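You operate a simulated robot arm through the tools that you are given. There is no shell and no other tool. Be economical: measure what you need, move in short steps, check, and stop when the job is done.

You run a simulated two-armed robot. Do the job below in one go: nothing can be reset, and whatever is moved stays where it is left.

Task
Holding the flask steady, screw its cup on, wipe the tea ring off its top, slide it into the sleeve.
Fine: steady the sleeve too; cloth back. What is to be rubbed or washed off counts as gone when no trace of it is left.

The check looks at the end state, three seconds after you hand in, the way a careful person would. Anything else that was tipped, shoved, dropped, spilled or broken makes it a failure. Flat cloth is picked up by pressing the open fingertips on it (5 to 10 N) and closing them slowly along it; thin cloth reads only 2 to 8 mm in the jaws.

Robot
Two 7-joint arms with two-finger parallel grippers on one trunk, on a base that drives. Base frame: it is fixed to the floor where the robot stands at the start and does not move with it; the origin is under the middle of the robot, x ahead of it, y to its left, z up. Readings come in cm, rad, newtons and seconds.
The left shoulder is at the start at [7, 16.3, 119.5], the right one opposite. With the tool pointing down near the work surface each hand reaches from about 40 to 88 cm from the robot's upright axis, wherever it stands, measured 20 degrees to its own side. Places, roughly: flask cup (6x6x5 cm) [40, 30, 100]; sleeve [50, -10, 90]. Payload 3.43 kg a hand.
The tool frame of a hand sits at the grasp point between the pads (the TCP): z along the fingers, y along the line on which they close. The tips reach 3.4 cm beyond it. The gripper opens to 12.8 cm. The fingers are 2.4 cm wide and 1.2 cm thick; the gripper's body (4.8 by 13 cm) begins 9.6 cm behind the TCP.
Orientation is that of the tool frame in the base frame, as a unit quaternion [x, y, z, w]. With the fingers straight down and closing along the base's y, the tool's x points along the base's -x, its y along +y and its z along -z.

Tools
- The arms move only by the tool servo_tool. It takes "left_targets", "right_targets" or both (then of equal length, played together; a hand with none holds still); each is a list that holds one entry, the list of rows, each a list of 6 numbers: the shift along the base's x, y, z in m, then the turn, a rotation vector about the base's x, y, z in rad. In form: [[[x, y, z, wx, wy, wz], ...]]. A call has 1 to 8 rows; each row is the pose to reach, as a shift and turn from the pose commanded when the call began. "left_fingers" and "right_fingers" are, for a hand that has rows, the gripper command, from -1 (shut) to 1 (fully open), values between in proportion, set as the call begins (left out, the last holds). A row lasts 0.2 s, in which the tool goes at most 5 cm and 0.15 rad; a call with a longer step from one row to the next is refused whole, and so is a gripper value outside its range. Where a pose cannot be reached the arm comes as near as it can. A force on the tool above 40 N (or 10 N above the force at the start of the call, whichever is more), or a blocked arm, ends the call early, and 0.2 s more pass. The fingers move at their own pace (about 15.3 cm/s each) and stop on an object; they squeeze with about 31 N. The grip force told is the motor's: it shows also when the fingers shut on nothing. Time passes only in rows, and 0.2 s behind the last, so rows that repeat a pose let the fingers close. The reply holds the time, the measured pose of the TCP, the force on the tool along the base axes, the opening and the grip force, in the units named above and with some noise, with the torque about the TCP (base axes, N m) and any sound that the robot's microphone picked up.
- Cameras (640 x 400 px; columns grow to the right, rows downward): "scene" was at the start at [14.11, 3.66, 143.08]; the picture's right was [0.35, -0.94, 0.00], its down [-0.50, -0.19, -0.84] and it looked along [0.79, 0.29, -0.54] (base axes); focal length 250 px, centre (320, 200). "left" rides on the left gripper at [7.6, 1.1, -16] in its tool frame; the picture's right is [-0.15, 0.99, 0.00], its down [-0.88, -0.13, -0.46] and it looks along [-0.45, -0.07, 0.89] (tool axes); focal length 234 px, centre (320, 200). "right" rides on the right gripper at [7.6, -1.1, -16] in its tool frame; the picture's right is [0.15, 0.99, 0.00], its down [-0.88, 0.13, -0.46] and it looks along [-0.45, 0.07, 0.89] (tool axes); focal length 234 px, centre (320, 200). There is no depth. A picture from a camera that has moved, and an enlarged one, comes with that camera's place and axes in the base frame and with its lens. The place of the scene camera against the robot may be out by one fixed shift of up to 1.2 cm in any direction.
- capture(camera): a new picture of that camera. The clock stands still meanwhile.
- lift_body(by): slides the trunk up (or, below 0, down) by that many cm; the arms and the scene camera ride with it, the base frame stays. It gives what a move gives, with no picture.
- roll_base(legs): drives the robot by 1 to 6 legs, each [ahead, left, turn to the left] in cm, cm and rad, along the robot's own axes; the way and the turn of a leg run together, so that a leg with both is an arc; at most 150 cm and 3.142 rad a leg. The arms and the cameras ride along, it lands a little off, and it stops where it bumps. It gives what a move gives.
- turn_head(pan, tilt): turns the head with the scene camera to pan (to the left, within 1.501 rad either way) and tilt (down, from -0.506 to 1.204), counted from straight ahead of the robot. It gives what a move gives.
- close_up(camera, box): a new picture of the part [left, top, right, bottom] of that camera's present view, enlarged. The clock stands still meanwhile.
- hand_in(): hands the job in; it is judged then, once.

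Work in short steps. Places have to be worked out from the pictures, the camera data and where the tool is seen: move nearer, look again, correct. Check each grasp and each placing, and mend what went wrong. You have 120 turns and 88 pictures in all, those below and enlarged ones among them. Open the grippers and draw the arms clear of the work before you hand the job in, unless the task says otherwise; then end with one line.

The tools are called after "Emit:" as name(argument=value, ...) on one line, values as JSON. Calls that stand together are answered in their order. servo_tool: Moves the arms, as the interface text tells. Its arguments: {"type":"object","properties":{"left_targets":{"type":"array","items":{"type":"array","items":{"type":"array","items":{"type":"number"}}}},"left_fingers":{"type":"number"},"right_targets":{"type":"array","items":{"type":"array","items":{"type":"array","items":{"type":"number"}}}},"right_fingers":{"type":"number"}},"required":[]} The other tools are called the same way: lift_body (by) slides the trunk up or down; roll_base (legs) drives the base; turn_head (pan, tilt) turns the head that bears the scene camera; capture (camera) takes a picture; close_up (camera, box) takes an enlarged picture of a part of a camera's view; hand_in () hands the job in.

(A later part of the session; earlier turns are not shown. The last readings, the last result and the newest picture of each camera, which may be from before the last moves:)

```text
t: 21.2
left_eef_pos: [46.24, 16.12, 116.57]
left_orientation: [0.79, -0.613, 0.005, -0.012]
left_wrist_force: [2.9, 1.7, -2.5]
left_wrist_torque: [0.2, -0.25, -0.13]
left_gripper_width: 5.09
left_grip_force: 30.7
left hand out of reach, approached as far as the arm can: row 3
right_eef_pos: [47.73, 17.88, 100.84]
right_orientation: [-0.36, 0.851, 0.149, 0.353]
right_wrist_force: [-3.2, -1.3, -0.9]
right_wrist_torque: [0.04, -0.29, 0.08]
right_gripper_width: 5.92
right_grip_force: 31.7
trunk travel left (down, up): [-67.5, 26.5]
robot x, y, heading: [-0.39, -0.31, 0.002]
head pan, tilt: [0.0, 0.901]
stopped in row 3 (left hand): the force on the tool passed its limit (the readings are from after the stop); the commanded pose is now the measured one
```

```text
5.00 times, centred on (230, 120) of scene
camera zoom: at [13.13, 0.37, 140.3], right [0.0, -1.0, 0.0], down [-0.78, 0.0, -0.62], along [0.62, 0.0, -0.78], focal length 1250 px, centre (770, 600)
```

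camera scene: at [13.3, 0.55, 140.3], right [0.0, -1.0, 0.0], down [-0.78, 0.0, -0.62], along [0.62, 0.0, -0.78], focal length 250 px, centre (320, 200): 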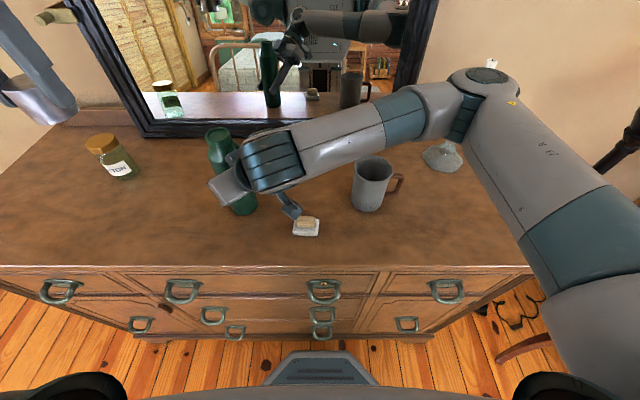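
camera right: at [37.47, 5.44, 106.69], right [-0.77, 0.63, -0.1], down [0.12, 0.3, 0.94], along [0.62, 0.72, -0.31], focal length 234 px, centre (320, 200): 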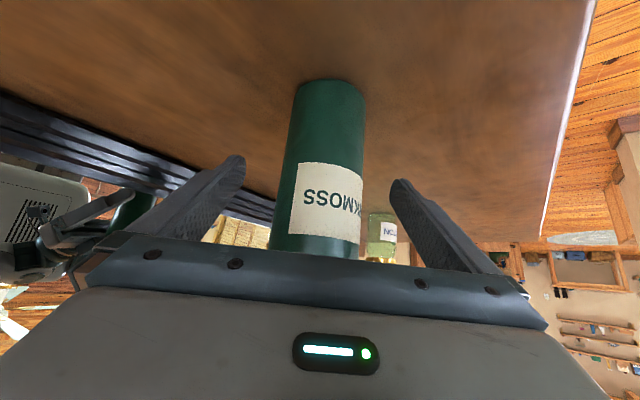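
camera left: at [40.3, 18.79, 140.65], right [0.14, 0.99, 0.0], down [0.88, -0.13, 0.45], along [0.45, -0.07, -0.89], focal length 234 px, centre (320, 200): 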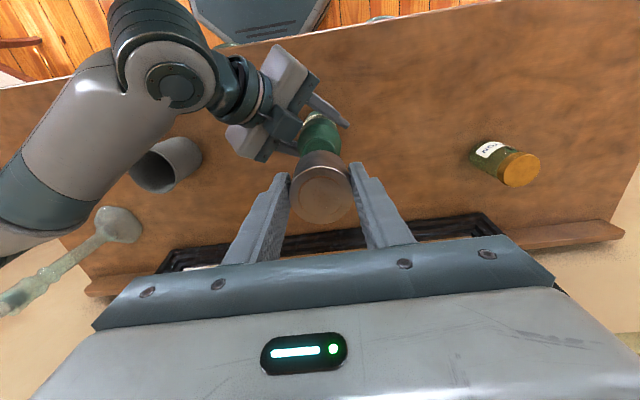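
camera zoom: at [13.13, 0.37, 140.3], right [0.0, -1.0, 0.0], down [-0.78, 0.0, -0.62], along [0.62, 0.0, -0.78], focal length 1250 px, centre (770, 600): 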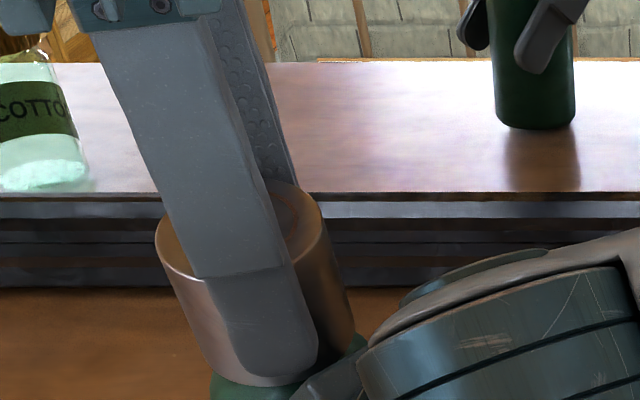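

The wrist reached its limit and the hand jerked by about 1.7 cm. I release the cup at once, then inspect the flask.

Emit:
servo_tool(left_targets=[[[0, 0, 0, 0, 0, 0], [0, 0, 0, 0, 0, 0], [0, 0, 0, 0, 0, 0]]], left_fingers=0.6)

Emit:
capture(camera="scene")

Emit:
close_up(camera="scene", box=[160, 100, 320, 220])

Emit:
capture(camera="left")

```text
t: 21.6
left_eef_pos: [47.11, 16.7, 116.65]
left_orientation: [0.795, -0.607, 0.009, -0.019]
left_wrist_force: [31.2, 17.8, 0.9]
left_wrist_torque: [0.65, -1.07, -0.12]
left_gripper_width: 8.25
left_grip_force: 0.1
right_eef_pos: [47.21, 18.23, 100.59]
right_orientation: [-0.367, 0.849, 0.151, 0.349]
right_wrist_force: [-30.1, -17.6, -0.1]
right_wrist_torque: [2.37, -3.93, -0.27]
right_gripper_width: 5.91
right_grip_force: 30.8
trunk travel left (down, up): [-67.5, 26.5]
robot x, y, heading: [0.2, -0.11, -0.003]
head pan, tilt: [0.0, 0.901]
stopped in row 1 (left hand): the force on the tool passed its limit (the readings are from after the stop); the commanded pose is now the measured one
```

```text
50 pictures are left
camera scene: at [13.3, 0.56, 140.31], right [0.0, -1.0, 0.0], down [-0.78, 0.0, -0.62], along [0.62, 0.0, -0.78], focal length 250 px, centre (320, 200)
```

scene: 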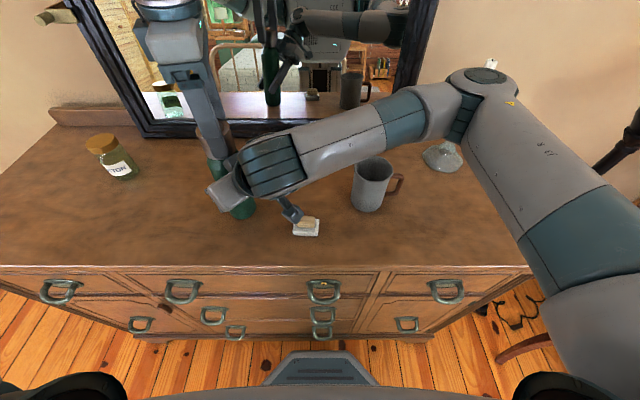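

```text
3.33 times, centred on (240, 160) of scene
camera zoom: at [13.3, 0.56, 140.31], right [0.0, -1.0, 0.0], down [-0.78, 0.0, -0.62], along [0.62, 0.0, -0.78], focal length 833 px, centre (587, 333)
```

zoom: 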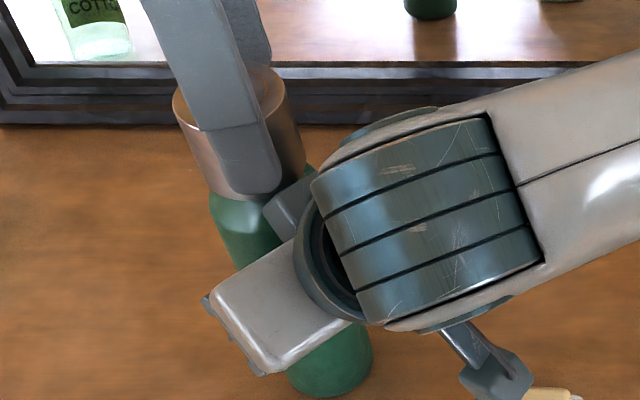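

```text
48 pictures are left
camera left: at [47.39, 8.9, 132.58], right [-0.99, -0.12, -0.04], down [-0.12, 0.88, 0.47], along [-0.02, 0.47, -0.88], focal length 234 px, centre (320, 200)
```

left: 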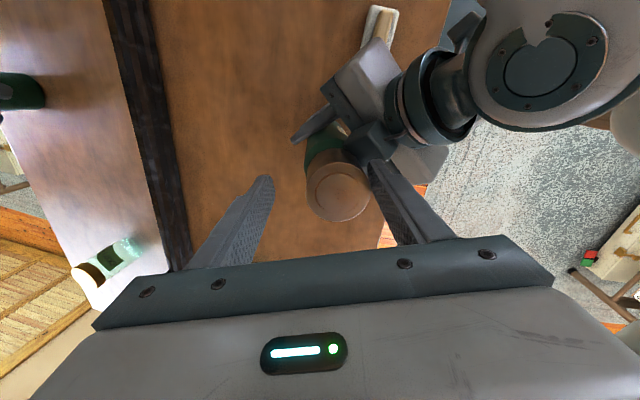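

The readings may be a snapshot of the springing-free moment. I hold still for one row to get fresh forces.

Emit:
servo_tool(left_targets=[[[0, 0, 0, 0, 0, 0]]], right_targets=[[[0, 0, 0, 0, 0, 0]]])

```text
t: 22.0
left_eef_pos: [46.98, 16.62, 116.73]
left_orientation: [0.794, -0.608, 0.01, -0.018]
left_wrist_force: [33.6, 22.8, 8.0]
left_wrist_torque: [0.62, -0.84, -0.24]
left_gripper_width: 8.01
left_grip_force: 0.0
right_eef_pos: [47.29, 18.18, 100.76]
right_orientation: [-0.367, 0.849, 0.151, 0.349]
right_wrist_force: [-36.6, -21.4, -3.4]
right_wrist_torque: [3.23, -4.21, -0.24]
right_gripper_width: 5.9
right_grip_force: 31.0
trunk travel left (down, up): [-67.5, 26.5]
robot x, y, heading: [-0.0, 0.04, -0.002]
head pan, tilt: [0.0, 0.901]
```

The geometry fits the outside of the left -x finger pressing on the right hand as it opened (force acts at z≈113). I close the left fingers slightly to relieve it.

Emit:
servo_tool(left_targets=[[[0, 0, 0, 0, 0, 0], [0, 0, 0, 0, 0, 0]]], left_fingers=0.08)

Emit:
close_up(camera="left", box=[220, 80, 460, 260])

```text
t: 22.6
left_eef_pos: [46.85, 16.58, 116.72]
left_orientation: [0.793, -0.61, 0.007, -0.014]
left_wrist_force: [-0.2, 4.5, 15.6]
left_wrist_torque: [-0.18, 0.64, -0.15]
left_gripper_width: 6.83
left_grip_force: 0.1
right_eef_pos: [47.55, 18.02, 100.77]
right_orientation: [-0.364, 0.85, 0.149, 0.351]
right_wrist_force: [2.8, -3.8, -12.1]
right_wrist_torque: [0.84, -0.81, 0.2]
right_gripper_width: 5.92
right_grip_force: 30.6
trunk travel left (down, up): [-67.5, 26.5]
robot x, y, heading: [0.03, 0.16, -0.0]
head pan, tilt: [0.0, 0.901]
```

```text
2.22 times, centred on (340, 170) of left
camera zoom: at [47.14, 8.67, 132.57], right [-0.99, -0.11, -0.03], down [-0.11, 0.88, 0.46], along [-0.02, 0.47, -0.89], focal length 520 px, centre (276, 267)
```

zoom: 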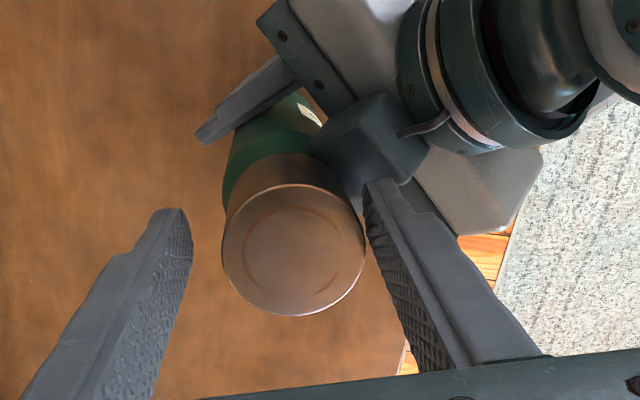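

Relieved; the finger tip is just resting by the right hand's camera box. I lift the left hand straight up clear of the cup.

Emit:
servo_tool(left_targets=[[[0, 0, 0.02, 0, 0, 0], [0, 0, 0.05, 0, 0, 0], [0, 0, 0.09, 0, 0, 0], [0, 0, 0.1, 0, 0, 0.14], [0, 0, 0.1, 0, 0, 0.28], [0, 0, 0.1, 0, 0, 0.42], [0, 0, 0.1, 0, 0, 0.56], [0, 0, 0.1, 0, 0, 0.7]]])

Emit:
close_up(camera="scene", box=[160, 100, 320, 220])

Emit:
capture(camera="left")

```text
t: 24.4
left_eef_pos: [46.81, 16.7, 126.73]
left_orientation: [0.954, -0.299, 0.001, -0.017]
left_wrist_force: [-0.1, 0.0, -0.2]
left_wrist_torque: [0.04, -0.01, 0.02]
left_gripper_width: 6.93
left_grip_force: 0.0
right_eef_pos: [47.5, 18.15, 100.8]
right_orientation: [-0.364, 0.849, 0.15, 0.352]
right_wrist_force: [0.1, 0.5, -2.7]
right_wrist_torque: [0.0, -0.01, 0.01]
right_gripper_width: 5.9
right_grip_force: 30.7
trunk travel left (down, up): [-67.5, 26.5]
robot x, y, heading: [-0.1, -0.26, -0.004]
head pan, tilt: [0.0, 0.901]
```

```text
3.33 times, centred on (240, 160) of scene
camera zoom: at [13.31, 0.52, 140.3], right [0.0, -1.0, 0.0], down [-0.78, 0.0, -0.62], along [0.62, 0.0, -0.78], focal length 833 px, centre (587, 333)
```

zoom: 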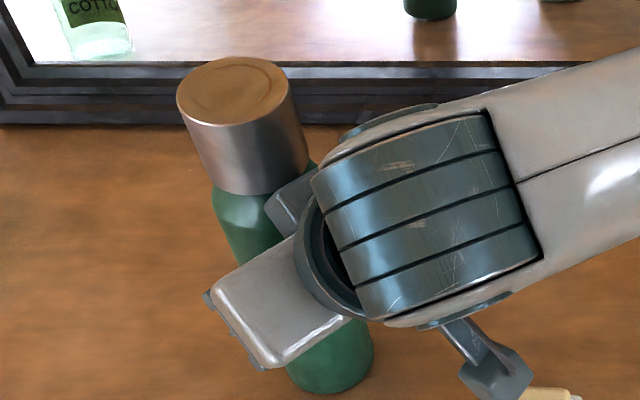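

```text
45 pictures are left
camera left: at [52.25, 10.91, 142.51], right [-0.68, -0.73, -0.03], down [-0.66, 0.59, 0.47], along [-0.32, 0.34, -0.88], focal length 234 px, centre (320, 200)
```

left: 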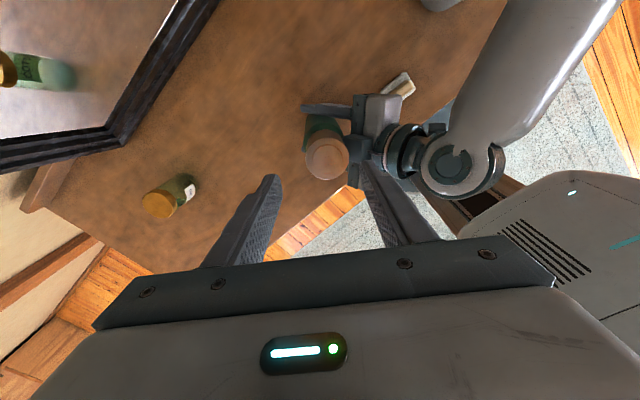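

The cup sits on the flask, bottom edge at the shoulder. To be sure it is tight I unwind the left wrist and give it one more turn.

Emit:
servo_tool(left_targets=[[[0.0, 0, 0, 0, 0, 0.14], [0, 0, 0, 0, 0, 0.28], [0, 0, 0, 0, 0, 0.42], [0, 0, 0, 0, 0, 0.56], [0, 0, 0, 0, 0, 0.7], [0, 0, 0, 0, 0, 0.84], [0, 0, 0, 0, 0, 0.98], [0, 0, 0, 0, 0, 1.12]]])

Emit:
servo_tool(left_targets=[[[0.0, 0, 0, 0, 0, 0.14], [0, 0, 0, 0, 0, 0.28], [0, 0, 0, 0, 0, 0.42], [0, 0, 0, 0, 0, 0.56], [0, 0, 0, 0, 0, 0.7], [0, 0, 0, 0, 0, 0.84], [0, 0, 0, 0, 0, 0.98], [0, 0, 0, 0, 0, 1.12]]])

Emit:
servo_tool(left_targets=[[[0.0, 0, 0, 0, 0, 0.14], [0, 0, 0, 0, 0, 0.28], [0, 0, 0, 0, 0, 0.42], [0, 0, 0, 0, 0, 0.56], [0, 0, 0, 0, 0, 0.7]]])

Emit:
capture(camera="left")

```text
t: 26.2
left_eef_pos: [46.84, 16.68, 126.58]
left_orientation: [0.967, 0.254, -0.008, -0.017]
left_wrist_force: [0.1, 0.5, -0.1]
left_wrist_torque: [0.03, -0.02, 0.03]
left_gripper_width: 6.92
left_grip_force: 0.1
right_eef_pos: [47.54, 18.09, 100.65]
right_orientation: [-0.365, 0.85, 0.15, 0.35]
right_wrist_force: [0.0, -0.6, -2.7]
right_wrist_torque: [0.01, -0.05, -0.03]
right_gripper_width: 5.9
right_grip_force: 30.6
trunk travel left (down, up): [-67.5, 26.5]
robot x, y, heading: [0.04, -0.01, 0.005]
head pan, tilt: [0.0, 0.901]
```

```text
t: 28.0
left_eef_pos: [47.04, 16.55, 126.72]
left_orientation: [0.685, 0.728, -0.015, -0.01]
left_wrist_force: [0.5, -0.3, -0.3]
left_wrist_torque: [-0.01, 0.01, 0.01]
left_gripper_width: 6.93
left_grip_force: 0.1
right_eef_pos: [47.38, 18.02, 100.82]
right_orientation: [-0.364, 0.85, 0.149, 0.35]
right_wrist_force: [-0.7, 0.1, -3.2]
right_wrist_torque: [0.03, -0.03, 0.0]
right_gripper_width: 5.9
right_grip_force: 30.9
trunk travel left (down, up): [-67.5, 26.5]
robot x, y, heading: [0.1, -0.41, 0.002]
head pan, tilt: [0.0, 0.901]
```

```text
t: 29.2
left_eef_pos: [46.94, 16.52, 126.74]
left_orientation: [0.393, 0.92, -0.016, -0.003]
left_wrist_force: [0.2, 0.1, -0.2]
left_wrist_torque: [0.0, -0.02, 0.02]
left_gripper_width: 6.89
left_grip_force: 0.0
right_eef_pos: [47.48, 18.18, 100.76]
right_orientation: [-0.365, 0.849, 0.15, 0.351]
right_wrist_force: [-1.0, -0.7, -2.8]
right_wrist_torque: [0.0, -0.01, -0.03]
right_gripper_width: 5.89
right_grip_force: 30.6
trunk travel left (down, up): [-67.5, 26.5]
robot x, y, heading: [0.06, -0.19, 0.006]
head pan, tilt: [0.0, 0.901]
```

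```text
44 pictures are left
camera left: at [42.83, 23.28, 142.61], right [0.82, 0.58, -0.03], down [0.52, -0.71, 0.47], along [0.24, -0.4, -0.88], focal length 234 px, centre (320, 200)
```

left: 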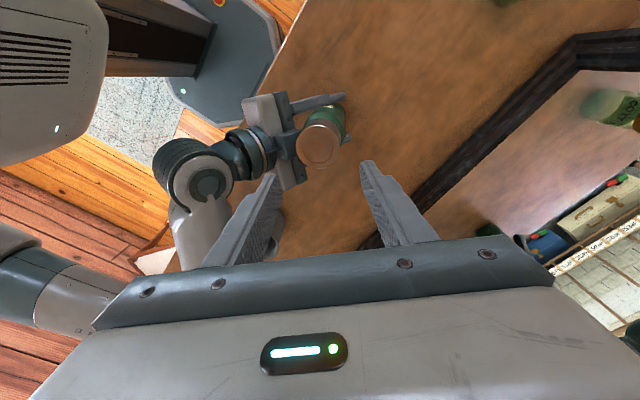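

The right hand was shoved 0.9 cm without tilting, but the flask appears to lean about 3.5° toward it (cup top at (46.1, 17), base at (47, 18)). I rotate the right hand to set the flask upright, and centre the left hand above it with its own small tilt removed.

Emit:
servo_tool(right_targets=[[[0, 0, 0, -0.02, 0.02, 0], [0, 0, 0, -0.043, 0.043, 0]]], left_targets=[[[0, 0.005, 0, -0.01, 0.01, 0], [0, 0.01, 0, -0.027, 0.018, 0]]])

Emit:
capture(camera="left")

Emit:
close_up(camera="scene", box=[160, 100, 320, 220])

```text
t: 29.8
left_eef_pos: [46.96, 17.48, 126.64]
left_orientation: [0.394, 0.918, -0.034, -0.007]
left_wrist_force: [0.4, -0.6, -0.2]
left_wrist_torque: [0.03, -0.04, -0.02]
left_gripper_width: 6.89
left_grip_force: 0.1
right_eef_pos: [47.47, 18.22, 100.58]
right_orientation: [-0.369, 0.86, 0.138, 0.324]
right_wrist_force: [0.0, 0.9, -2.9]
right_wrist_torque: [0.02, 0.02, -0.02]
right_gripper_width: 5.92
right_grip_force: 31.6
trunk travel left (down, up): [-67.5, 26.5]
robot x, y, heading: [0.04, -0.03, 0.002]
head pan, tilt: [0.0, 0.901]
```

```text
43 pictures are left
camera left: at [43.12, 24.75, 142.36], right [0.82, 0.57, -0.07], down [0.53, -0.7, 0.48], along [0.23, -0.42, -0.88], focal length 234 px, centre (320, 200)
```

left: 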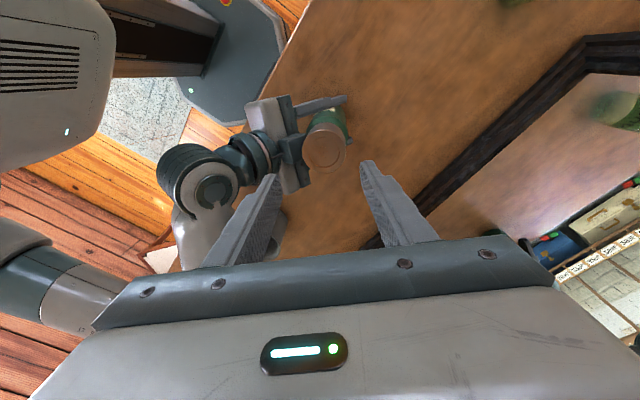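

```text
3.33 times, centred on (240, 160) of scene
camera zoom: at [13.31, 0.61, 140.3], right [0.0, -1.0, 0.0], down [-0.78, 0.0, -0.62], along [0.62, 0.0, -0.78], focal length 833 px, centre (587, 333)
```

zoom: 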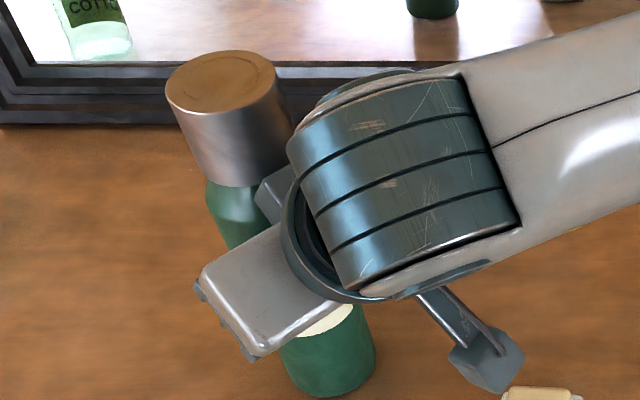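

The flask is now upright (top (46.75, 17.6)). I made the left tilt worse with the wrong sign, so I undo that, then turn the left hand so its fingers avoid the right hand's box.

Emit:
servo_tool(left_targets=[[[-0.001, 0.001, 0, 0.03, -0.02, 0], [-0.002, 0.001, 0, 0.058, -0.042, 0]]])

Emit:
servo_tool(left_targets=[[[0, 0, 0, 0, 0, 0.14], [0, 0, 0, 0, 0, 0.28], [0, 0, 0, 0, 0, 0.42], [0, 0, 0, 0, 0, 0.56], [0, 0, 0, 0, 0, 0.7], [0, 0, 0, 0, 0, 0.84], [0, 0, 0, 0, 0, 0.98], [0, 0, 0, 0, 0, 1.12]]])

Emit:
capture(camera="left")

```text
t: 30.4
left_eef_pos: [46.58, 17.68, 126.5]
left_orientation: [0.394, 0.919, 0.003, 0.001]
left_wrist_force: [0.4, 0.4, 0.3]
left_wrist_torque: [0.0, 0.01, -0.02]
left_gripper_width: 6.89
left_grip_force: 0.1
right_eef_pos: [47.5, 18.25, 100.68]
right_orientation: [-0.368, 0.86, 0.139, 0.326]
right_wrist_force: [0.4, -0.7, -3.6]
right_wrist_torque: [0.03, -0.01, 0.01]
right_gripper_width: 5.88
right_grip_force: 30.7
trunk travel left (down, up): [-67.5, 26.5]
robot x, y, heading: [-0.02, 0.21, -0.0]
head pan, tilt: [0.0, 0.901]
```

```text
t: 32.2
left_eef_pos: [46.64, 17.64, 126.69]
left_orientation: [-0.154, 0.988, 0.002, -0.001]
left_wrist_force: [0.7, 0.1, -0.2]
left_wrist_torque: [0.03, 0.0, -0.02]
left_gripper_width: 6.93
left_grip_force: 0.1
right_eef_pos: [47.36, 18.15, 100.7]
right_orientation: [-0.369, 0.86, 0.14, 0.325]
right_wrist_force: [0.0, 0.0, -4.1]
right_wrist_torque: [-0.03, -0.02, -0.02]
right_gripper_width: 5.91
right_grip_force: 31.3
trunk travel left (down, up): [-67.5, 26.5]
robot x, y, heading: [-0.25, 0.11, 0.003]
head pan, tilt: [0.0, 0.901]
```

```text
41 pictures are left
camera left: at [39.11, 16.35, 142.68], right [-0.16, 0.99, 0.0], down [0.88, 0.14, 0.46], along [0.45, 0.08, -0.89], focal length 234 px, centre (320, 200)
```

left: 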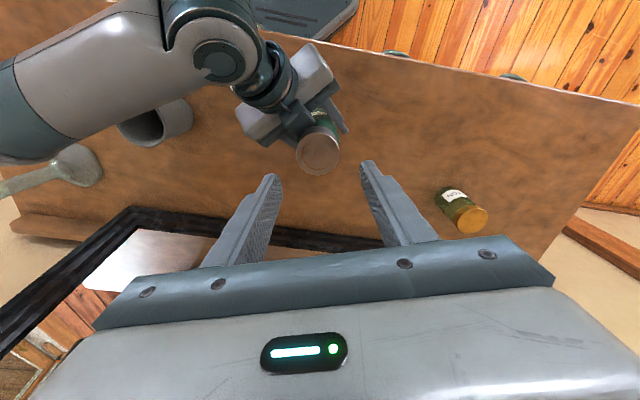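

Cup centred to within 3 mm. I descend over it with small corrections and grip it again.

Emit:
servo_tool(left_targets=[[[-0.0015, -0.003, -0.03, 0, 0, 0], [-0.0015, -0.003, -0.06, 0, 0, 0], [-0.0015, -0.003, -0.085, 0, 0, 0], [-0.0015, -0.003, -0.1, 0, 0, 0]]])

Emit:
servo_tool(left_targets=[[[0, 0, 0, 0, 0, 0], [0, 0, 0, 0, 0, 0]]], left_fingers=-1)

Emit:
close_up(camera="scene", box=[160, 100, 320, 220])

```text
t: 33.2
left_eef_pos: [46.61, 17.3, 116.66]
left_orientation: [-0.154, 0.988, 0.002, 0.0]
left_wrist_force: [0.7, 0.5, -0.5]
left_wrist_torque: [0.02, -0.02, -0.02]
left_gripper_width: 6.89
left_grip_force: 0.0
right_eef_pos: [47.46, 18.25, 100.71]
right_orientation: [-0.369, 0.86, 0.14, 0.325]
right_wrist_force: [-0.3, -0.8, -3.3]
right_wrist_torque: [0.02, 0.02, -0.02]
right_gripper_width: 5.9
right_grip_force: 30.7
trunk travel left (down, up): [-67.5, 26.5]
robot x, y, heading: [0.34, -0.1, 0.005]
head pan, tilt: [0.0, 0.901]
```

```text
t: 33.8
left_eef_pos: [46.43, 17.22, 116.53]
left_orientation: [-0.154, 0.988, 0.003, -0.001]
left_wrist_force: [0.7, 6.2, -0.9]
left_wrist_torque: [0.08, -0.12, -0.01]
left_gripper_width: 4.91
left_grip_force: 31.5
right_eef_pos: [47.45, 18.09, 100.65]
right_orientation: [-0.369, 0.86, 0.14, 0.325]
right_wrist_force: [-0.6, -5.9, -2.3]
right_wrist_torque: [0.74, -0.04, 0.02]
right_gripper_width: 5.89
right_grip_force: 31.0
trunk travel left (down, up): [-67.5, 26.5]
robot x, y, heading: [0.01, 0.02, -0.001]
head pan, tilt: [0.0, 0.901]
```

```text
3.33 times, centred on (240, 160) of scene
camera zoom: at [13.32, 0.55, 140.3], right [0.0, -1.0, 0.0], down [-0.78, 0.0, -0.62], along [0.62, 0.0, -0.78], focal length 833 px, centre (587, 333)
```

zoom: 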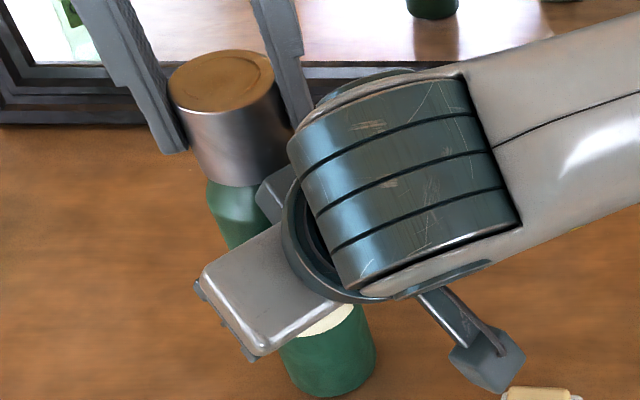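

Gripped. I tighten clockwise and watch the torque about z.

Emit:
servo_tool(left_targets=[[[0, 0.002, 0, 0, 0, 0], [0, 0.002, 0, 0, 0, -0.14], [0, 0.002, -0.0005, 0, 0, -0.28], [0, 0.002, -0.001, 0, 0, -0.42], [0, 0.002, -0.001, 0, 0, -0.56], [0, 0.002, -0.0015, 0, 0, -0.7]]])

Emit:
servo_tool(left_targets=[[[0, 0, 0, 0, 0, -0.14], [0, 0, -0.0005, 0, 0, -0.28], [0, 0, -0.001, 0, 0, -0.42], [0, 0, -0.001, 0, 0, -0.56], [0, 0, -0.0015, 0, 0, -0.7]]])

Emit:
close_up(camera="scene", box=[160, 100, 320, 220])

```text
t: 35.2
left_eef_pos: [46.45, 17.44, 116.43]
left_orientation: [0.196, 0.981, 0.002, 0.0]
left_wrist_force: [-4.4, -9.8, 3.9]
left_wrist_torque: [-0.44, 0.64, 0.0]
left_gripper_width: 4.98
left_grip_force: 31.4
right_eef_pos: [47.48, 18.12, 100.56]
right_orientation: [-0.369, 0.86, 0.139, 0.324]
right_wrist_force: [4.1, 8.6, -7.6]
right_wrist_torque: [-0.95, -0.1, -0.07]
right_gripper_width: 5.92
right_grip_force: 31.0
trunk travel left (down, up): [-67.5, 26.5]
robot x, y, heading: [-0.18, 0.13, -0.0]
head pan, tilt: [0.0, 0.901]
```

```text
t: 36.4
left_eef_pos: [46.46, 17.63, 116.25]
left_orientation: [0.52, 0.854, 0.003, 0.001]
left_wrist_force: [6.3, 3.3, 17.6]
left_wrist_torque: [0.38, -0.34, 0.01]
left_gripper_width: 4.97
left_grip_force: 31.1
right_eef_pos: [47.4, 18.02, 100.47]
right_orientation: [-0.369, 0.861, 0.138, 0.323]
right_wrist_force: [-7.3, -4.0, -21.0]
right_wrist_torque: [0.24, -0.96, -0.06]
right_gripper_width: 5.91
right_grip_force: 30.6
trunk travel left (down, up): [-67.5, 26.5]
robot x, y, heading: [-0.06, -0.01, -0.0]
head pan, tilt: [0.0, 0.901]
```

```text
3.33 times, centred on (240, 160) of scene
camera zoom: at [13.32, 0.55, 140.3], right [0.0, -1.0, 0.0], down [-0.78, 0.0, -0.62], along [0.62, 0.0, -0.78], focal length 833 px, centre (587, 333)
```

zoom: 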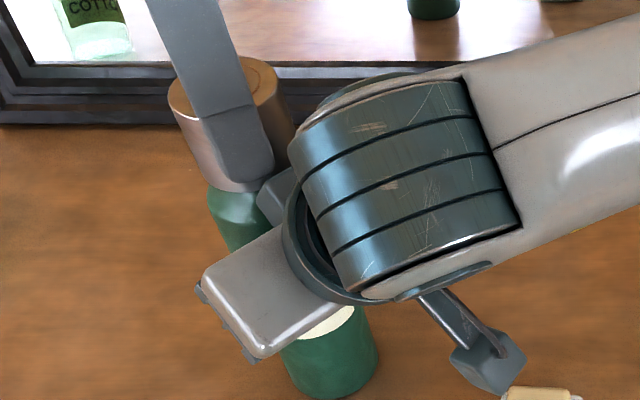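

No torque yet, only down-force from my z command. I ease z and turn on to see if it tightens.

Emit:
servo_tool(left_targets=[[[0, 0, 0.002, 0, 0, -0.14], [0, 0, 0.002, 0, 0, -0.28], [0, 0, 0.002, 0, 0, -0.42], [0, 0, 0.002, 0, 0, -0.56], [0, 0, 0.002, 0, 0, -0.7]]])

Emit:
servo_tool(left_targets=[[[0, 0, 0, 0, 0, -0.14], [0, 0, 0, 0, 0, -0.28], [0, 0, 0, 0, 0, -0.42], [0, 0, 0, 0, 0, -0.56], [0, 0, 0, 0, 0, -0.7]]])

Emit:
close_up(camera="left", box=[240, 80, 400, 240])

```text
t: 37.6
left_eef_pos: [46.58, 17.72, 116.57]
left_orientation: [0.781, 0.624, 0.002, 0.002]
left_wrist_force: [24.7, 10.3, -1.9]
left_wrist_torque: [0.69, -1.06, 0.09]
left_gripper_width: 4.99
left_grip_force: 30.6
right_eef_pos: [47.49, 18.4, 100.81]
right_orientation: [-0.369, 0.86, 0.139, 0.325]
right_wrist_force: [-24.5, -10.6, -1.4]
right_wrist_torque: [0.98, -2.76, -0.1]
right_gripper_width: 5.92
right_grip_force: 30.5
trunk travel left (down, up): [-67.5, 26.5]
robot x, y, heading: [-0.05, -0.19, 0.003]
head pan, tilt: [0.0, 0.901]
```

```text
t: 38.8
left_eef_pos: [46.51, 17.6, 116.43]
left_orientation: [0.948, 0.318, 0.003, 0.002]
left_wrist_force: [32.5, 4.5, -7.2]
left_wrist_torque: [0.26, -0.76, 0.04]
left_gripper_width: 4.96
left_grip_force: 30.9
right_eef_pos: [47.37, 18.25, 100.73]
right_orientation: [-0.37, 0.859, 0.14, 0.324]
right_wrist_force: [-30.1, -4.7, 4.0]
right_wrist_torque: [0.55, -4.03, -0.23]
right_gripper_width: 5.93
right_grip_force: 31.1
trunk travel left (down, up): [-67.5, 26.5]
robot x, y, heading: [-0.09, -0.21, 0.002]
head pan, tilt: [0.0, 0.901]
```

```text
2.50 times, centred on (320, 160) of left
camera zoom: at [53.17, 21.28, 132.52], right [0.48, -0.88, 0.0], down [-0.78, -0.42, 0.45], along [-0.4, -0.22, -0.89], focal length 585 px, centre (320, 300)
```

zoom: 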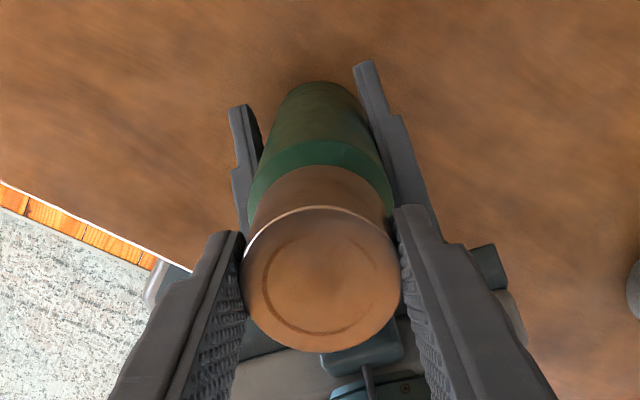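

The thread is now pulling the tool down (-7 N), so it is still screwing in. I relieve the sideways load (+x), follow down, and keep turning.

Emit:
servo_tool(left_targets=[[[0.005, 0.001, -0.001, 0, 0, 0], [0.006, 0.001, -0.0015, 0, 0, -0.14], [0.006, 0.001, -0.002, 0, 0, -0.28], [0.006, 0.0, -0.002, 0, 0, -0.42], [0.005, -0.001, -0.0025, 0, 0, -0.56]]])

Emit:
servo_tool(left_targets=[[[0, 0, 0, 0, 0, -0.14], [0, 0, -0.0005, 0, 0, -0.28], [0, 0, -0.0005, 0, 0, -0.42]]])

Emit:
close_up(camera="scene", box=[160, 100, 320, 220])

```text
t: 40.0
left_eef_pos: [46.86, 17.53, 116.26]
left_orientation: [0.999, 0.044, -0.001, 0.002]
left_wrist_force: [-7.0, -6.2, 4.5]
left_wrist_torque: [-0.27, 0.82, 0.0]
left_gripper_width: 4.94
left_grip_force: 31.1
right_eef_pos: [47.52, 18.15, 100.72]
right_orientation: [-0.367, 0.861, 0.138, 0.325]
right_wrist_force: [6.8, 5.1, -7.7]
right_wrist_torque: [-0.64, 0.17, 0.03]
right_gripper_width: 5.91
right_grip_force: 31.3
trunk travel left (down, up): [-67.5, 26.5]
robot x, y, heading: [-0.09, -0.01, -0.001]
head pan, tilt: [0.0, 0.901]
```

```text
t: 40.8
left_eef_pos: [47.01, 17.64, 116.2]
left_orientation: [0.986, -0.165, 0.0, 0.0]
left_wrist_force: [0.4, 6.3, 3.2]
left_wrist_torque: [0.36, -0.12, 1.11]
left_gripper_width: 4.95
left_grip_force: 30.9
right_eef_pos: [47.32, 18.16, 100.65]
right_orientation: [-0.369, 0.86, 0.139, 0.324]
right_wrist_force: [-1.1, -6.3, -7.0]
right_wrist_torque: [0.77, -0.01, -1.08]
right_gripper_width: 5.96
right_grip_force: 31.2
trunk travel left (down, up): [-67.5, 26.5]
robot x, y, heading: [0.16, -0.22, -0.001]
head pan, tilt: [0.0, 0.901]
```

```text
3.33 times, centred on (240, 160) of scene
camera zoom: at [13.32, 0.56, 140.3], right [0.0, -1.0, 0.0], down [-0.78, 0.0, -0.62], along [0.62, 0.0, -0.78], focal length 833 px, centre (587, 333)
```

zoom: 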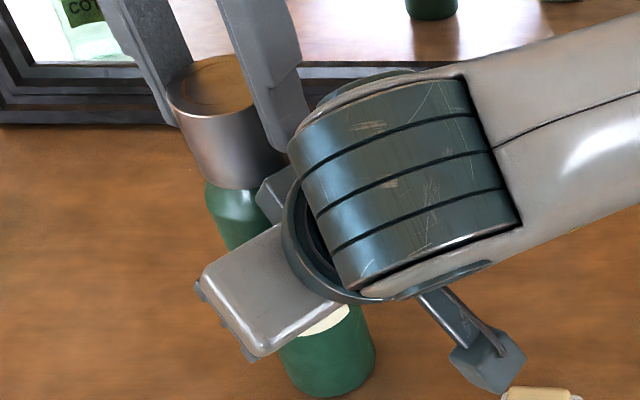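

Torque rose to 1.1 N m: the cup is tight. I release it and lift the left hand away, keeping the right hand on the flask.

Emit:
servo_tool(left_targets=[[[0, 0.001, 0, 0, 0, 0.03], [0, 0.001, 0, 0, 0, 0.03]]], left_fingers=0.05)

Emit:
servo_tool(left_targets=[[[0, 0, 0.02, 0, 0, 0], [0, 0, 0.06, 0, 0, 0], [0, 0.02, 0.1, 0, 0, 0], [0, 0.06, 0.11, 0, 0, 0.14], [0, 0.1, 0.11, 0, 0, 0.28], [0, 0.14, 0.11, 0, 0, 0.42], [0, 0.17, 0.11, 0, 0, 0.56], [0, 0.17, 0.11, 0, 0, 0.7]]])

Emit:
close_up(camera="scene", box=[160, 100, 320, 220])

```text
t: 41.4
left_eef_pos: [47.02, 17.58, 116.13]
left_orientation: [0.989, -0.148, 0.0, 0.001]
left_wrist_force: [5.9, 16.5, 4.1]
left_wrist_torque: [0.44, -0.1, -0.17]
left_gripper_width: 5.68
left_grip_force: 0.0
right_eef_pos: [47.42, 18.17, 100.69]
right_orientation: [-0.369, 0.86, 0.139, 0.324]
right_wrist_force: [-6.1, -16.7, -6.8]
right_wrist_torque: [2.2, -0.89, 0.2]
right_gripper_width: 5.94
right_grip_force: 30.9
trunk travel left (down, up): [-67.5, 26.5]
robot x, y, heading: [-0.28, 0.25, -0.0]
head pan, tilt: [0.0, 0.901]
```

```text
t: 43.2
left_eef_pos: [47.22, 34.49, 127.14]
left_orientation: [0.98, 0.2, 0.0, 0.001]
left_wrist_force: [-0.7, 0.6, -0.7]
left_wrist_torque: [-0.01, -0.01, 0.01]
left_gripper_width: 6.7
left_grip_force: 0.1
right_eef_pos: [47.38, 18.15, 100.77]
right_orientation: [-0.369, 0.86, 0.14, 0.324]
right_wrist_force: [0.4, -0.8, -3.3]
right_wrist_torque: [0.06, -0.04, 0.01]
right_gripper_width: 5.96
right_grip_force: 31.0
trunk travel left (down, up): [-67.5, 26.5]
robot x, y, heading: [-0.12, 0.07, 0.001]
head pan, tilt: [0.0, 0.901]
```

```text
3.33 times, centred on (240, 160) of scene
camera zoom: at [13.3, 0.44, 140.3], right [0.0, -1.0, 0.0], down [-0.78, 0.0, -0.62], along [0.62, 0.0, -0.78], focal length 833 px, centre (587, 333)
```

zoom: 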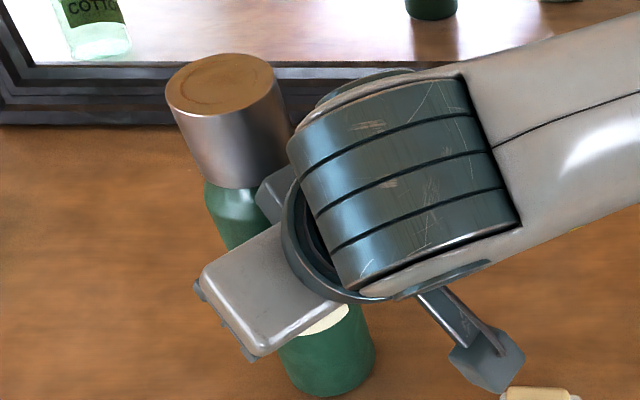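

The cup stays put and the flask stands upright. I open the right hand and withdraw it along its own axis while unwinding the left wrist.

Emit:
servo_tool(right_targets=[[[0, 0, 0, 0, 0, 0], [0, 0, 0, 0, 0, 0], [0, 0, 0, 0, 0, 0], [-0.005, -0.005, 0.008, 0, 0, 0], [-0.018, -0.019, 0.03, 0, 0, 0], [-0.036, -0.038, 0.06, 0, 0, 0], [-0.055, -0.058, 0.09, 0, 0, 0], [-0.073, -0.077, 0.12, 0, 0, 0]]], right_fingers=1, left_targets=[[[0, 0, 0, 0, 0, 0.14], [0, 0, 0, 0, 0, 0.28], [0, 0, 0, 0, 0, 0.42], [0, 0, 0, 0, 0, 0.56], [0, 0, 0, 0, 0, 0.7], [0, 0, 0, 0, 0, 0.84], [0, 0, 0, 0, 0, 0.98], [0, 0, 0, 0, 0, 1.12]]])

Emit:
capture(camera="scene")

```text
t: 45.0
left_eef_pos: [47.01, 34.47, 127.3]
left_orientation: [0.724, 0.69, 0.002, 0.002]
left_wrist_force: [0.0, -0.4, 0.7]
left_wrist_torque: [0.0, -0.06, 0.02]
left_gripper_width: 6.7
left_grip_force: 0.0
right_eef_pos: [39.85, 10.11, 112.8]
right_orientation: [-0.368, 0.86, 0.139, 0.325]
right_wrist_force: [-0.1, -0.1, -0.5]
right_wrist_torque: [0.04, -0.06, -0.01]
right_gripper_width: 12.77
right_grip_force: 0.1
trunk travel left (down, up): [-67.5, 26.5]
robot x, y, heading: [0.2, 0.02, -0.0]
head pan, tilt: [0.0, 0.901]
```

```text
35 pictures are left
camera scene: at [13.17, 0.45, 140.31], right [0.0, -1.0, 0.0], down [-0.78, 0.0, -0.62], along [0.62, 0.0, -0.78], focal length 250 px, centre (320, 200)
```

scene: 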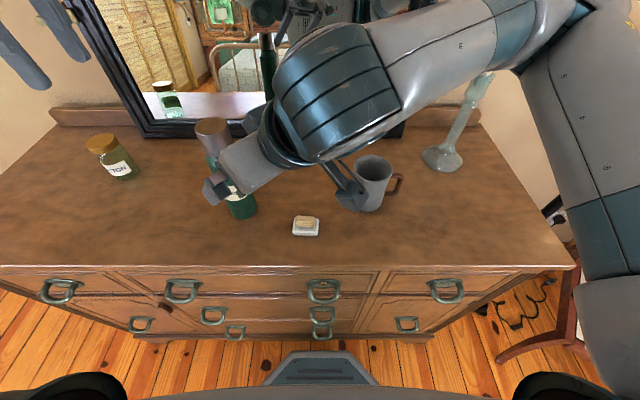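

Flask stands upright with its cup. I bring the right hand to a downward pose over the pad's grip (closing along x), and finish unwinding the left.

Emit:
servo_tool(right_targets=[[[0.002, -0.009, 0.01, -0.086, 0.035, 0.091], [0.004, -0.018, 0.02, -0.172, 0.069, 0.182], [0.006, -0.027, 0.02, -0.258, 0.104, 0.274], [0.008, -0.036, 0.02, -0.344, 0.139, 0.365], [0.01, -0.045, 0.02, -0.43, 0.173, 0.456], [0.012, -0.054, 0.02, -0.516, 0.208, 0.548], [0.014, -0.062, 0.01, -0.602, 0.242, 0.639], [0.0165, -0.07, 0.0, -0.688, 0.277, 0.73]]], left_targets=[[[0, 0, 0, 0, 0, 0.14], [0, 0, 0, 0, 0, 0.28], [0, 0, 0, 0, 0, 0.42], [0, 0, 0, 0, 0, 0.56], [0, 0, 0, 0, 0, 0.7], [0, 0, 0, 0, 0, 0.83], [0, 0, 0, 0, 0, 0.83], [0, 0, 0, 0, 0, 0.83]]], left_fingers=1)

Emit:
capture(camera="right")

```text
t: 46.8
left_eef_pos: [47.17, 34.64, 127.2]
left_orientation: [0.385, 0.923, 0.002, 0.0]
left_wrist_force: [0.5, 0.2, 0.8]
left_wrist_torque: [-0.03, 0.01, -0.01]
left_gripper_width: 12.78
left_grip_force: 0.1
right_eef_pos: [41.95, 3.42, 112.72]
right_orientation: [0.709, -0.705, 0.0, 0.003]
right_wrist_force: [-1.0, 0.6, 0.1]
right_wrist_torque: [0.05, 0.01, 0.02]
right_gripper_width: 12.8
right_grip_force: 0.1
trunk travel left (down, up): [-67.5, 26.5]
robot x, y, heading: [0.06, 0.33, -0.0]
head pan, tilt: [0.0, 0.901]
```

```text
34 pictures are left
camera right: at [43.21, -4.15, 128.74], right [-0.99, -0.15, 0.0], down [-0.13, 0.88, 0.45], along [-0.07, 0.45, -0.89], focal length 234 px, centre (320, 200)
```

right: 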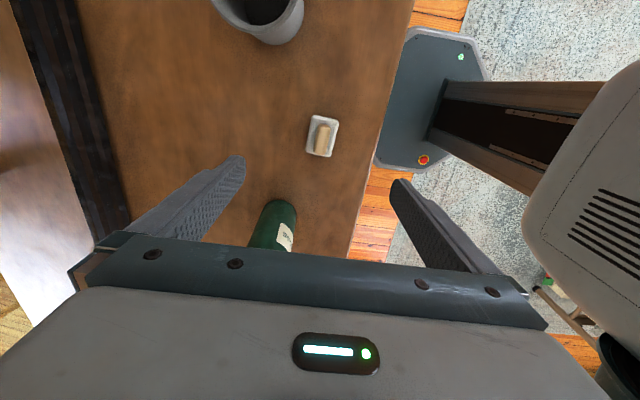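

The pad grip is straight below the right hand at about (41.9, 2.7). Now I tilt the left hand into its near-horizontal pre-grasp pose for the flask, coming from the left front.

Emit:
servo_tool(left_targets=[[[-0.012, -0.01, -0.02, -0.105, -0.105, 0], [-0.024, -0.019, -0.039, -0.21, -0.21, 0], [-0.036, -0.029, -0.059, -0.315, -0.315, 0], [-0.048, -0.038, -0.078, -0.42, -0.42, 0], [-0.06, -0.048, -0.098, -0.525, -0.525, 0], [-0.071, -0.057, -0.118, -0.63, -0.63, 0], [-0.083, -0.067, -0.137, -0.735, -0.735, 0], [-0.095, -0.076, -0.157, -0.84, -0.84, 0]]])

Emit:
capture(camera="left")

Emit:
capture(camera="scene")

```text
t: 48.6
left_eef_pos: [42.54, 32.41, 111.54]
left_orientation: [0.319, 0.765, -0.211, 0.519]
left_wrist_force: [0.2, -0.9, 0.5]
left_wrist_torque: [-0.02, -0.03, -0.02]
left_gripper_width: 12.77
left_grip_force: 0.1
left hand out of reach, approached as far as the arm can: row 6, 7, 8
right_eef_pos: [41.93, 3.47, 112.73]
right_orientation: [0.708, -0.706, 0.001, 0.002]
right_wrist_force: [0.8, -0.1, -0.4]
right_wrist_torque: [-0.02, -0.01, -0.05]
right_gripper_width: 12.79
right_grip_force: 0.1
trunk travel left (down, up): [-67.5, 26.5]
robot x, y, heading: [-0.3, 0.11, 0.001]
head pan, tilt: [0.0, 0.901]
```

```text
33 pictures are left
camera left: at [30.87, 45.79, 110.49], right [0.74, 0.66, 0.14], down [-0.16, -0.03, 0.99], along [0.66, -0.75, 0.09], focal length 234 px, centre (320, 200)
```

left: 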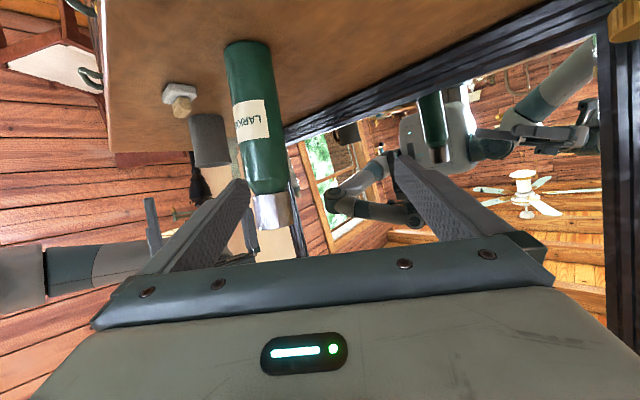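

```text
32 pictures are left
camera scene: at [13.22, 0.64, 140.3], right [0.0, -1.0, 0.0], down [-0.78, 0.0, -0.62], along [0.62, 0.0, -0.78], focal length 250 px, centre (320, 200)
```

scene: 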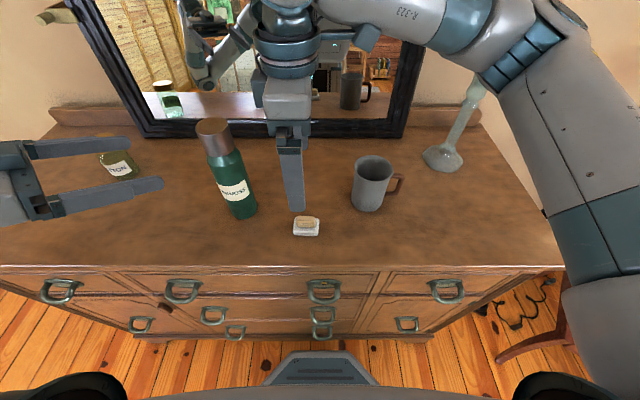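

Orientation is reached, but the arm is too folded for this spot. I back the base away 15 cm to give both arms room; both hands are above everything on the dresser.

Emit:
roll_base(legs=[[-15, 0, 0]])

```text
t: 50.0
left_eef_pos: [27.71, 32.55, 111.53]
left_orientation: [0.318, 0.765, -0.212, 0.519]
left_wrist_force: [-0.3, -1.0, -0.4]
left_wrist_torque: [-0.01, 0.01, -0.04]
left_gripper_width: 12.79
left_grip_force: 0.1
right_eef_pos: [27.06, 3.47, 112.73]
right_orientation: [0.709, -0.705, 0.0, 0.002]
right_wrist_force: [0.4, 0.0, -0.2]
right_wrist_torque: [-0.01, 0.01, 0.02]
right_gripper_width: 12.83
right_grip_force: 0.1
trunk travel left (down, up): [-67.5, 26.5]
robot x, y, heading: [-14.8, 0.19, -0.0]
head pan, tilt: [0.0, 0.901]
```

Base moved 15 cm back. I bring the left to the pre-grasp 12 cm short of the flask and the right back above the pad.

Emit:
servo_tool(left_targets=[[[0.03, -0.018, 0, 0, 0, 0], [0.06, -0.036, 0, 0, 0, 0], [0.09, -0.054, -0.004, 0, 0, 0], [0.113, -0.068, -0.007, 0, 0, 0]]], right_targets=[[[0.04, -0.002, 0, 0, 0, 0], [0.08, -0.004, 0, 0, 0, 0], [0.12, -0.006, 0, 0, 0, 0], [0.148, -0.007, 0, 0, 0, 0]]])

Emit:
capture(camera="left")

```text
t: 51.0
left_eef_pos: [38.95, 25.75, 110.79]
left_orientation: [0.317, 0.766, -0.211, 0.518]
left_wrist_force: [0.0, 0.4, -0.1]
left_wrist_torque: [0.0, -0.02, -0.03]
left_gripper_width: 12.82
left_grip_force: 0.1
right_eef_pos: [34.2, 3.09, 112.57]
right_orientation: [0.708, -0.706, -0.001, 0.002]
right_wrist_force: [0.2, 0.6, -0.8]
right_wrist_torque: [-0.02, 0.05, -0.01]
right_gripper_width: 12.8
right_grip_force: 0.0
right hand out of reach, approached as far as the arm can: row 2, 3, 4
trunk travel left (down, up): [-67.5, 26.5]
robot x, y, heading: [-15.0, -0.1, 0.005]
head pan, tilt: [0.0, 0.901]
```

```text
31 pictures are left
camera left: at [27.22, 38.98, 109.62], right [0.74, 0.66, 0.14], down [-0.16, -0.03, 0.99], along [0.66, -0.75, 0.08], focal length 234 px, centre (320, 200)
```

left: 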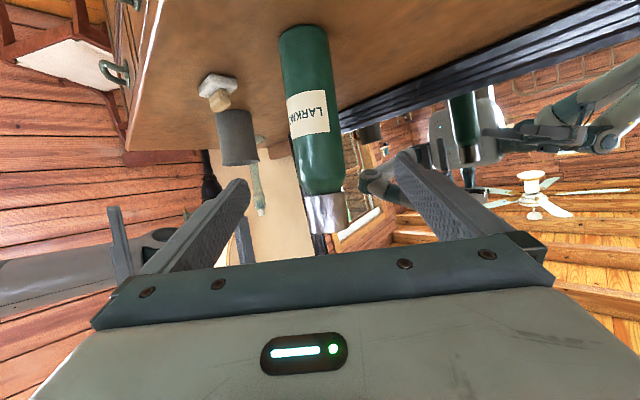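

Flask is nearly on the left tool's axis (about 4 mm off). I advance the left hand onto it, and turn the right wrist back toward its natural yaw while lifting it slightly.

Emit:
servo_tool(left_targets=[[[0.015, -0.02, -0.01, 0, 0, 0], [0.034, -0.04, -0.02, 0, 0, 0], [0.053, -0.06, -0.032, 0, 0, 0], [0.067, -0.074, -0.039, 0, 0, 0], [0.0755, -0.0825, -0.044, 0, 0, 0], [0.0755, -0.0825, -0.044, 0, 0, 0]]], right_targets=[[[0, 0, 0.01, 0, 0, -0.14], [0, 0, 0.02, 0, 0, -0.28], [0, 0, 0.03, 0, 0, -0.42], [0, 0, 0.03, 0, 0, -0.56], [0, 0, 0.03, 0, 0, -0.7], [0, 0, 0.03, 0, 0, -0.84]]])

Emit:
capture(camera="left")

```text
t: 52.4
left_eef_pos: [46.56, 17.45, 106.49]
left_orientation: [0.318, 0.765, -0.212, 0.519]
left_wrist_force: [-0.1, -0.4, 0.2]
left_wrist_torque: [0.01, 0.01, -0.02]
left_gripper_width: 12.79
left_grip_force: 0.0
right_eef_pos: [33.95, 3.28, 116.04]
right_orientation: [-0.358, 0.934, 0.002, -0.002]
right_wrist_force: [0.2, 0.2, -0.4]
right_wrist_torque: [0.03, 0.02, 0.02]
right_gripper_width: 12.8
right_grip_force: 0.0
trunk travel left (down, up): [-67.5, 26.5]
robot x, y, heading: [-14.89, -0.12, 0.004]
head pan, tilt: [0.0, 0.901]
```

```text
30 pictures are left
camera left: at [34.88, 30.77, 105.48], right [0.74, 0.66, 0.14], down [-0.16, -0.03, 0.99], along [0.66, -0.75, 0.09], focal length 234 px, centre (320, 200)
```

left: 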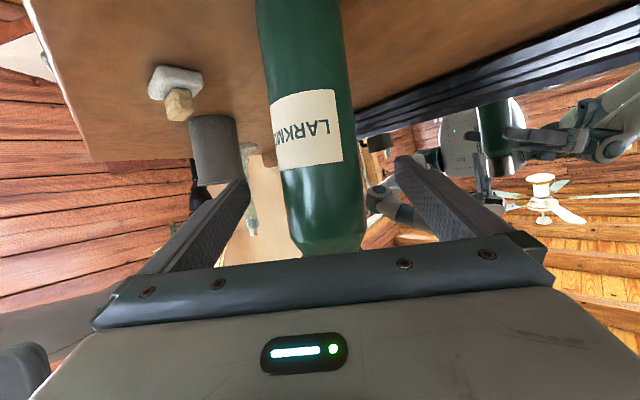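

The flask is centred between the pads, above the label and below the shoulder, perhaps slightly beyond the grasp point. I go 0.8 cm further and close.

Emit:
servo_tool(left_targets=[[[0.006, -0.006, 0, 0, 0, 0], [0.006, -0.006, 0, 0, 0, 0]]])

Emit:
servo_tool(left_targets=[[[0, 0, 0, 0, 0, 0], [0, 0, 0, 0, 0, 0], [0, 0, 0, 0, 0, 0], [0, 0, 0, 0, 0, 0], [0, 0, 0, 0, 0, 0]]], left_fingers=-1, right_targets=[[[0.02, 0, 0, 0, 0, -0.14], [0.04, 0, 0, 0, 0, -0.28], [0.06, 0, 0, 0, 0, -0.42], [0.07, 0, 0, 0, 0, -0.56], [0.077, 0, 0, 0, 0, -0.7]]])

Emit:
capture(camera="scene")

Emit:
capture(camera="right")

```text
t: 53.0
left_eef_pos: [47.26, 17.0, 106.57]
left_orientation: [0.319, 0.765, -0.212, 0.518]
left_wrist_force: [0.2, 0.1, -0.7]
left_wrist_torque: [-0.01, -0.01, 0.01]
left_gripper_width: 12.79
left_grip_force: 0.0
right_eef_pos: [34.1, 3.17, 115.96]
right_orientation: [-0.36, 0.933, 0.001, -0.001]
right_wrist_force: [-0.3, 0.1, 0.5]
right_wrist_torque: [-0.01, 0.02, 0.03]
right_gripper_width: 12.79
right_grip_force: 0.1
trunk travel left (down, up): [-67.5, 26.5]
robot x, y, heading: [-15.14, 0.09, 0.002]
head pan, tilt: [0.0, 0.901]
```

```text
t: 54.1
left_eef_pos: [47.15, 17.07, 106.5]
left_orientation: [0.318, 0.765, -0.211, 0.519]
left_wrist_force: [1.4, 0.9, 2.4]
left_wrist_torque: [-0.1, -0.08, 0.04]
left_gripper_width: 5.92
left_grip_force: 30.8
right_eef_pos: [41.79, 3.27, 115.75]
right_orientation: [-0.016, 1.0, 0.001, -0.001]
right_wrist_force: [-0.5, 0.2, 0.2]
right_wrist_torque: [0.0, 0.01, 0.03]
right_gripper_width: 12.8
right_grip_force: 0.0
trunk travel left (down, up): [-67.5, 26.5]
robot x, y, heading: [-15.16, 0.53, -0.001]
head pan, tilt: [0.0, 0.901]
```

```text
29 pictures are left
camera scene: at [-1.59, 0.55, 140.3], right [0.0, -1.0, 0.0], down [-0.78, 0.0, -0.62], along [0.62, 0.0, -0.78], focal length 250 px, centre (320, 200)
```

scene: 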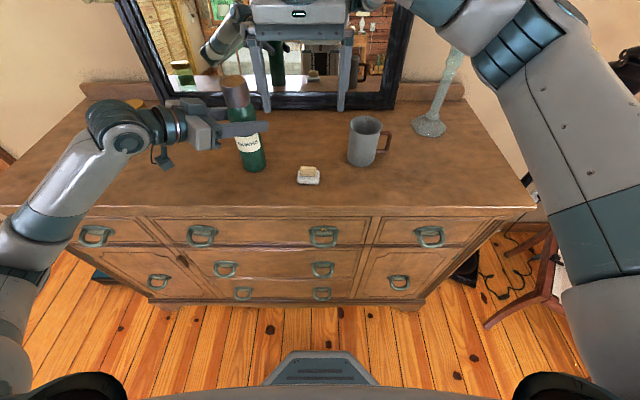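

```text
28 pictures are left
camera right: at [34.2, 1.73, 131.83], right [-0.18, 0.98, 0.0], down [0.88, 0.16, 0.45], along [0.45, 0.08, -0.89], focal length 234 px, centre (320, 200)
```

right: 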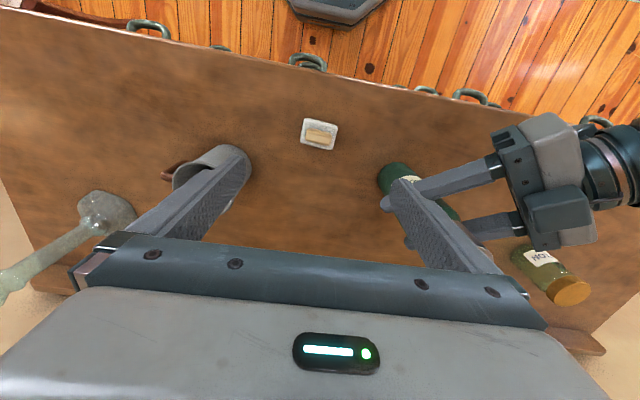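

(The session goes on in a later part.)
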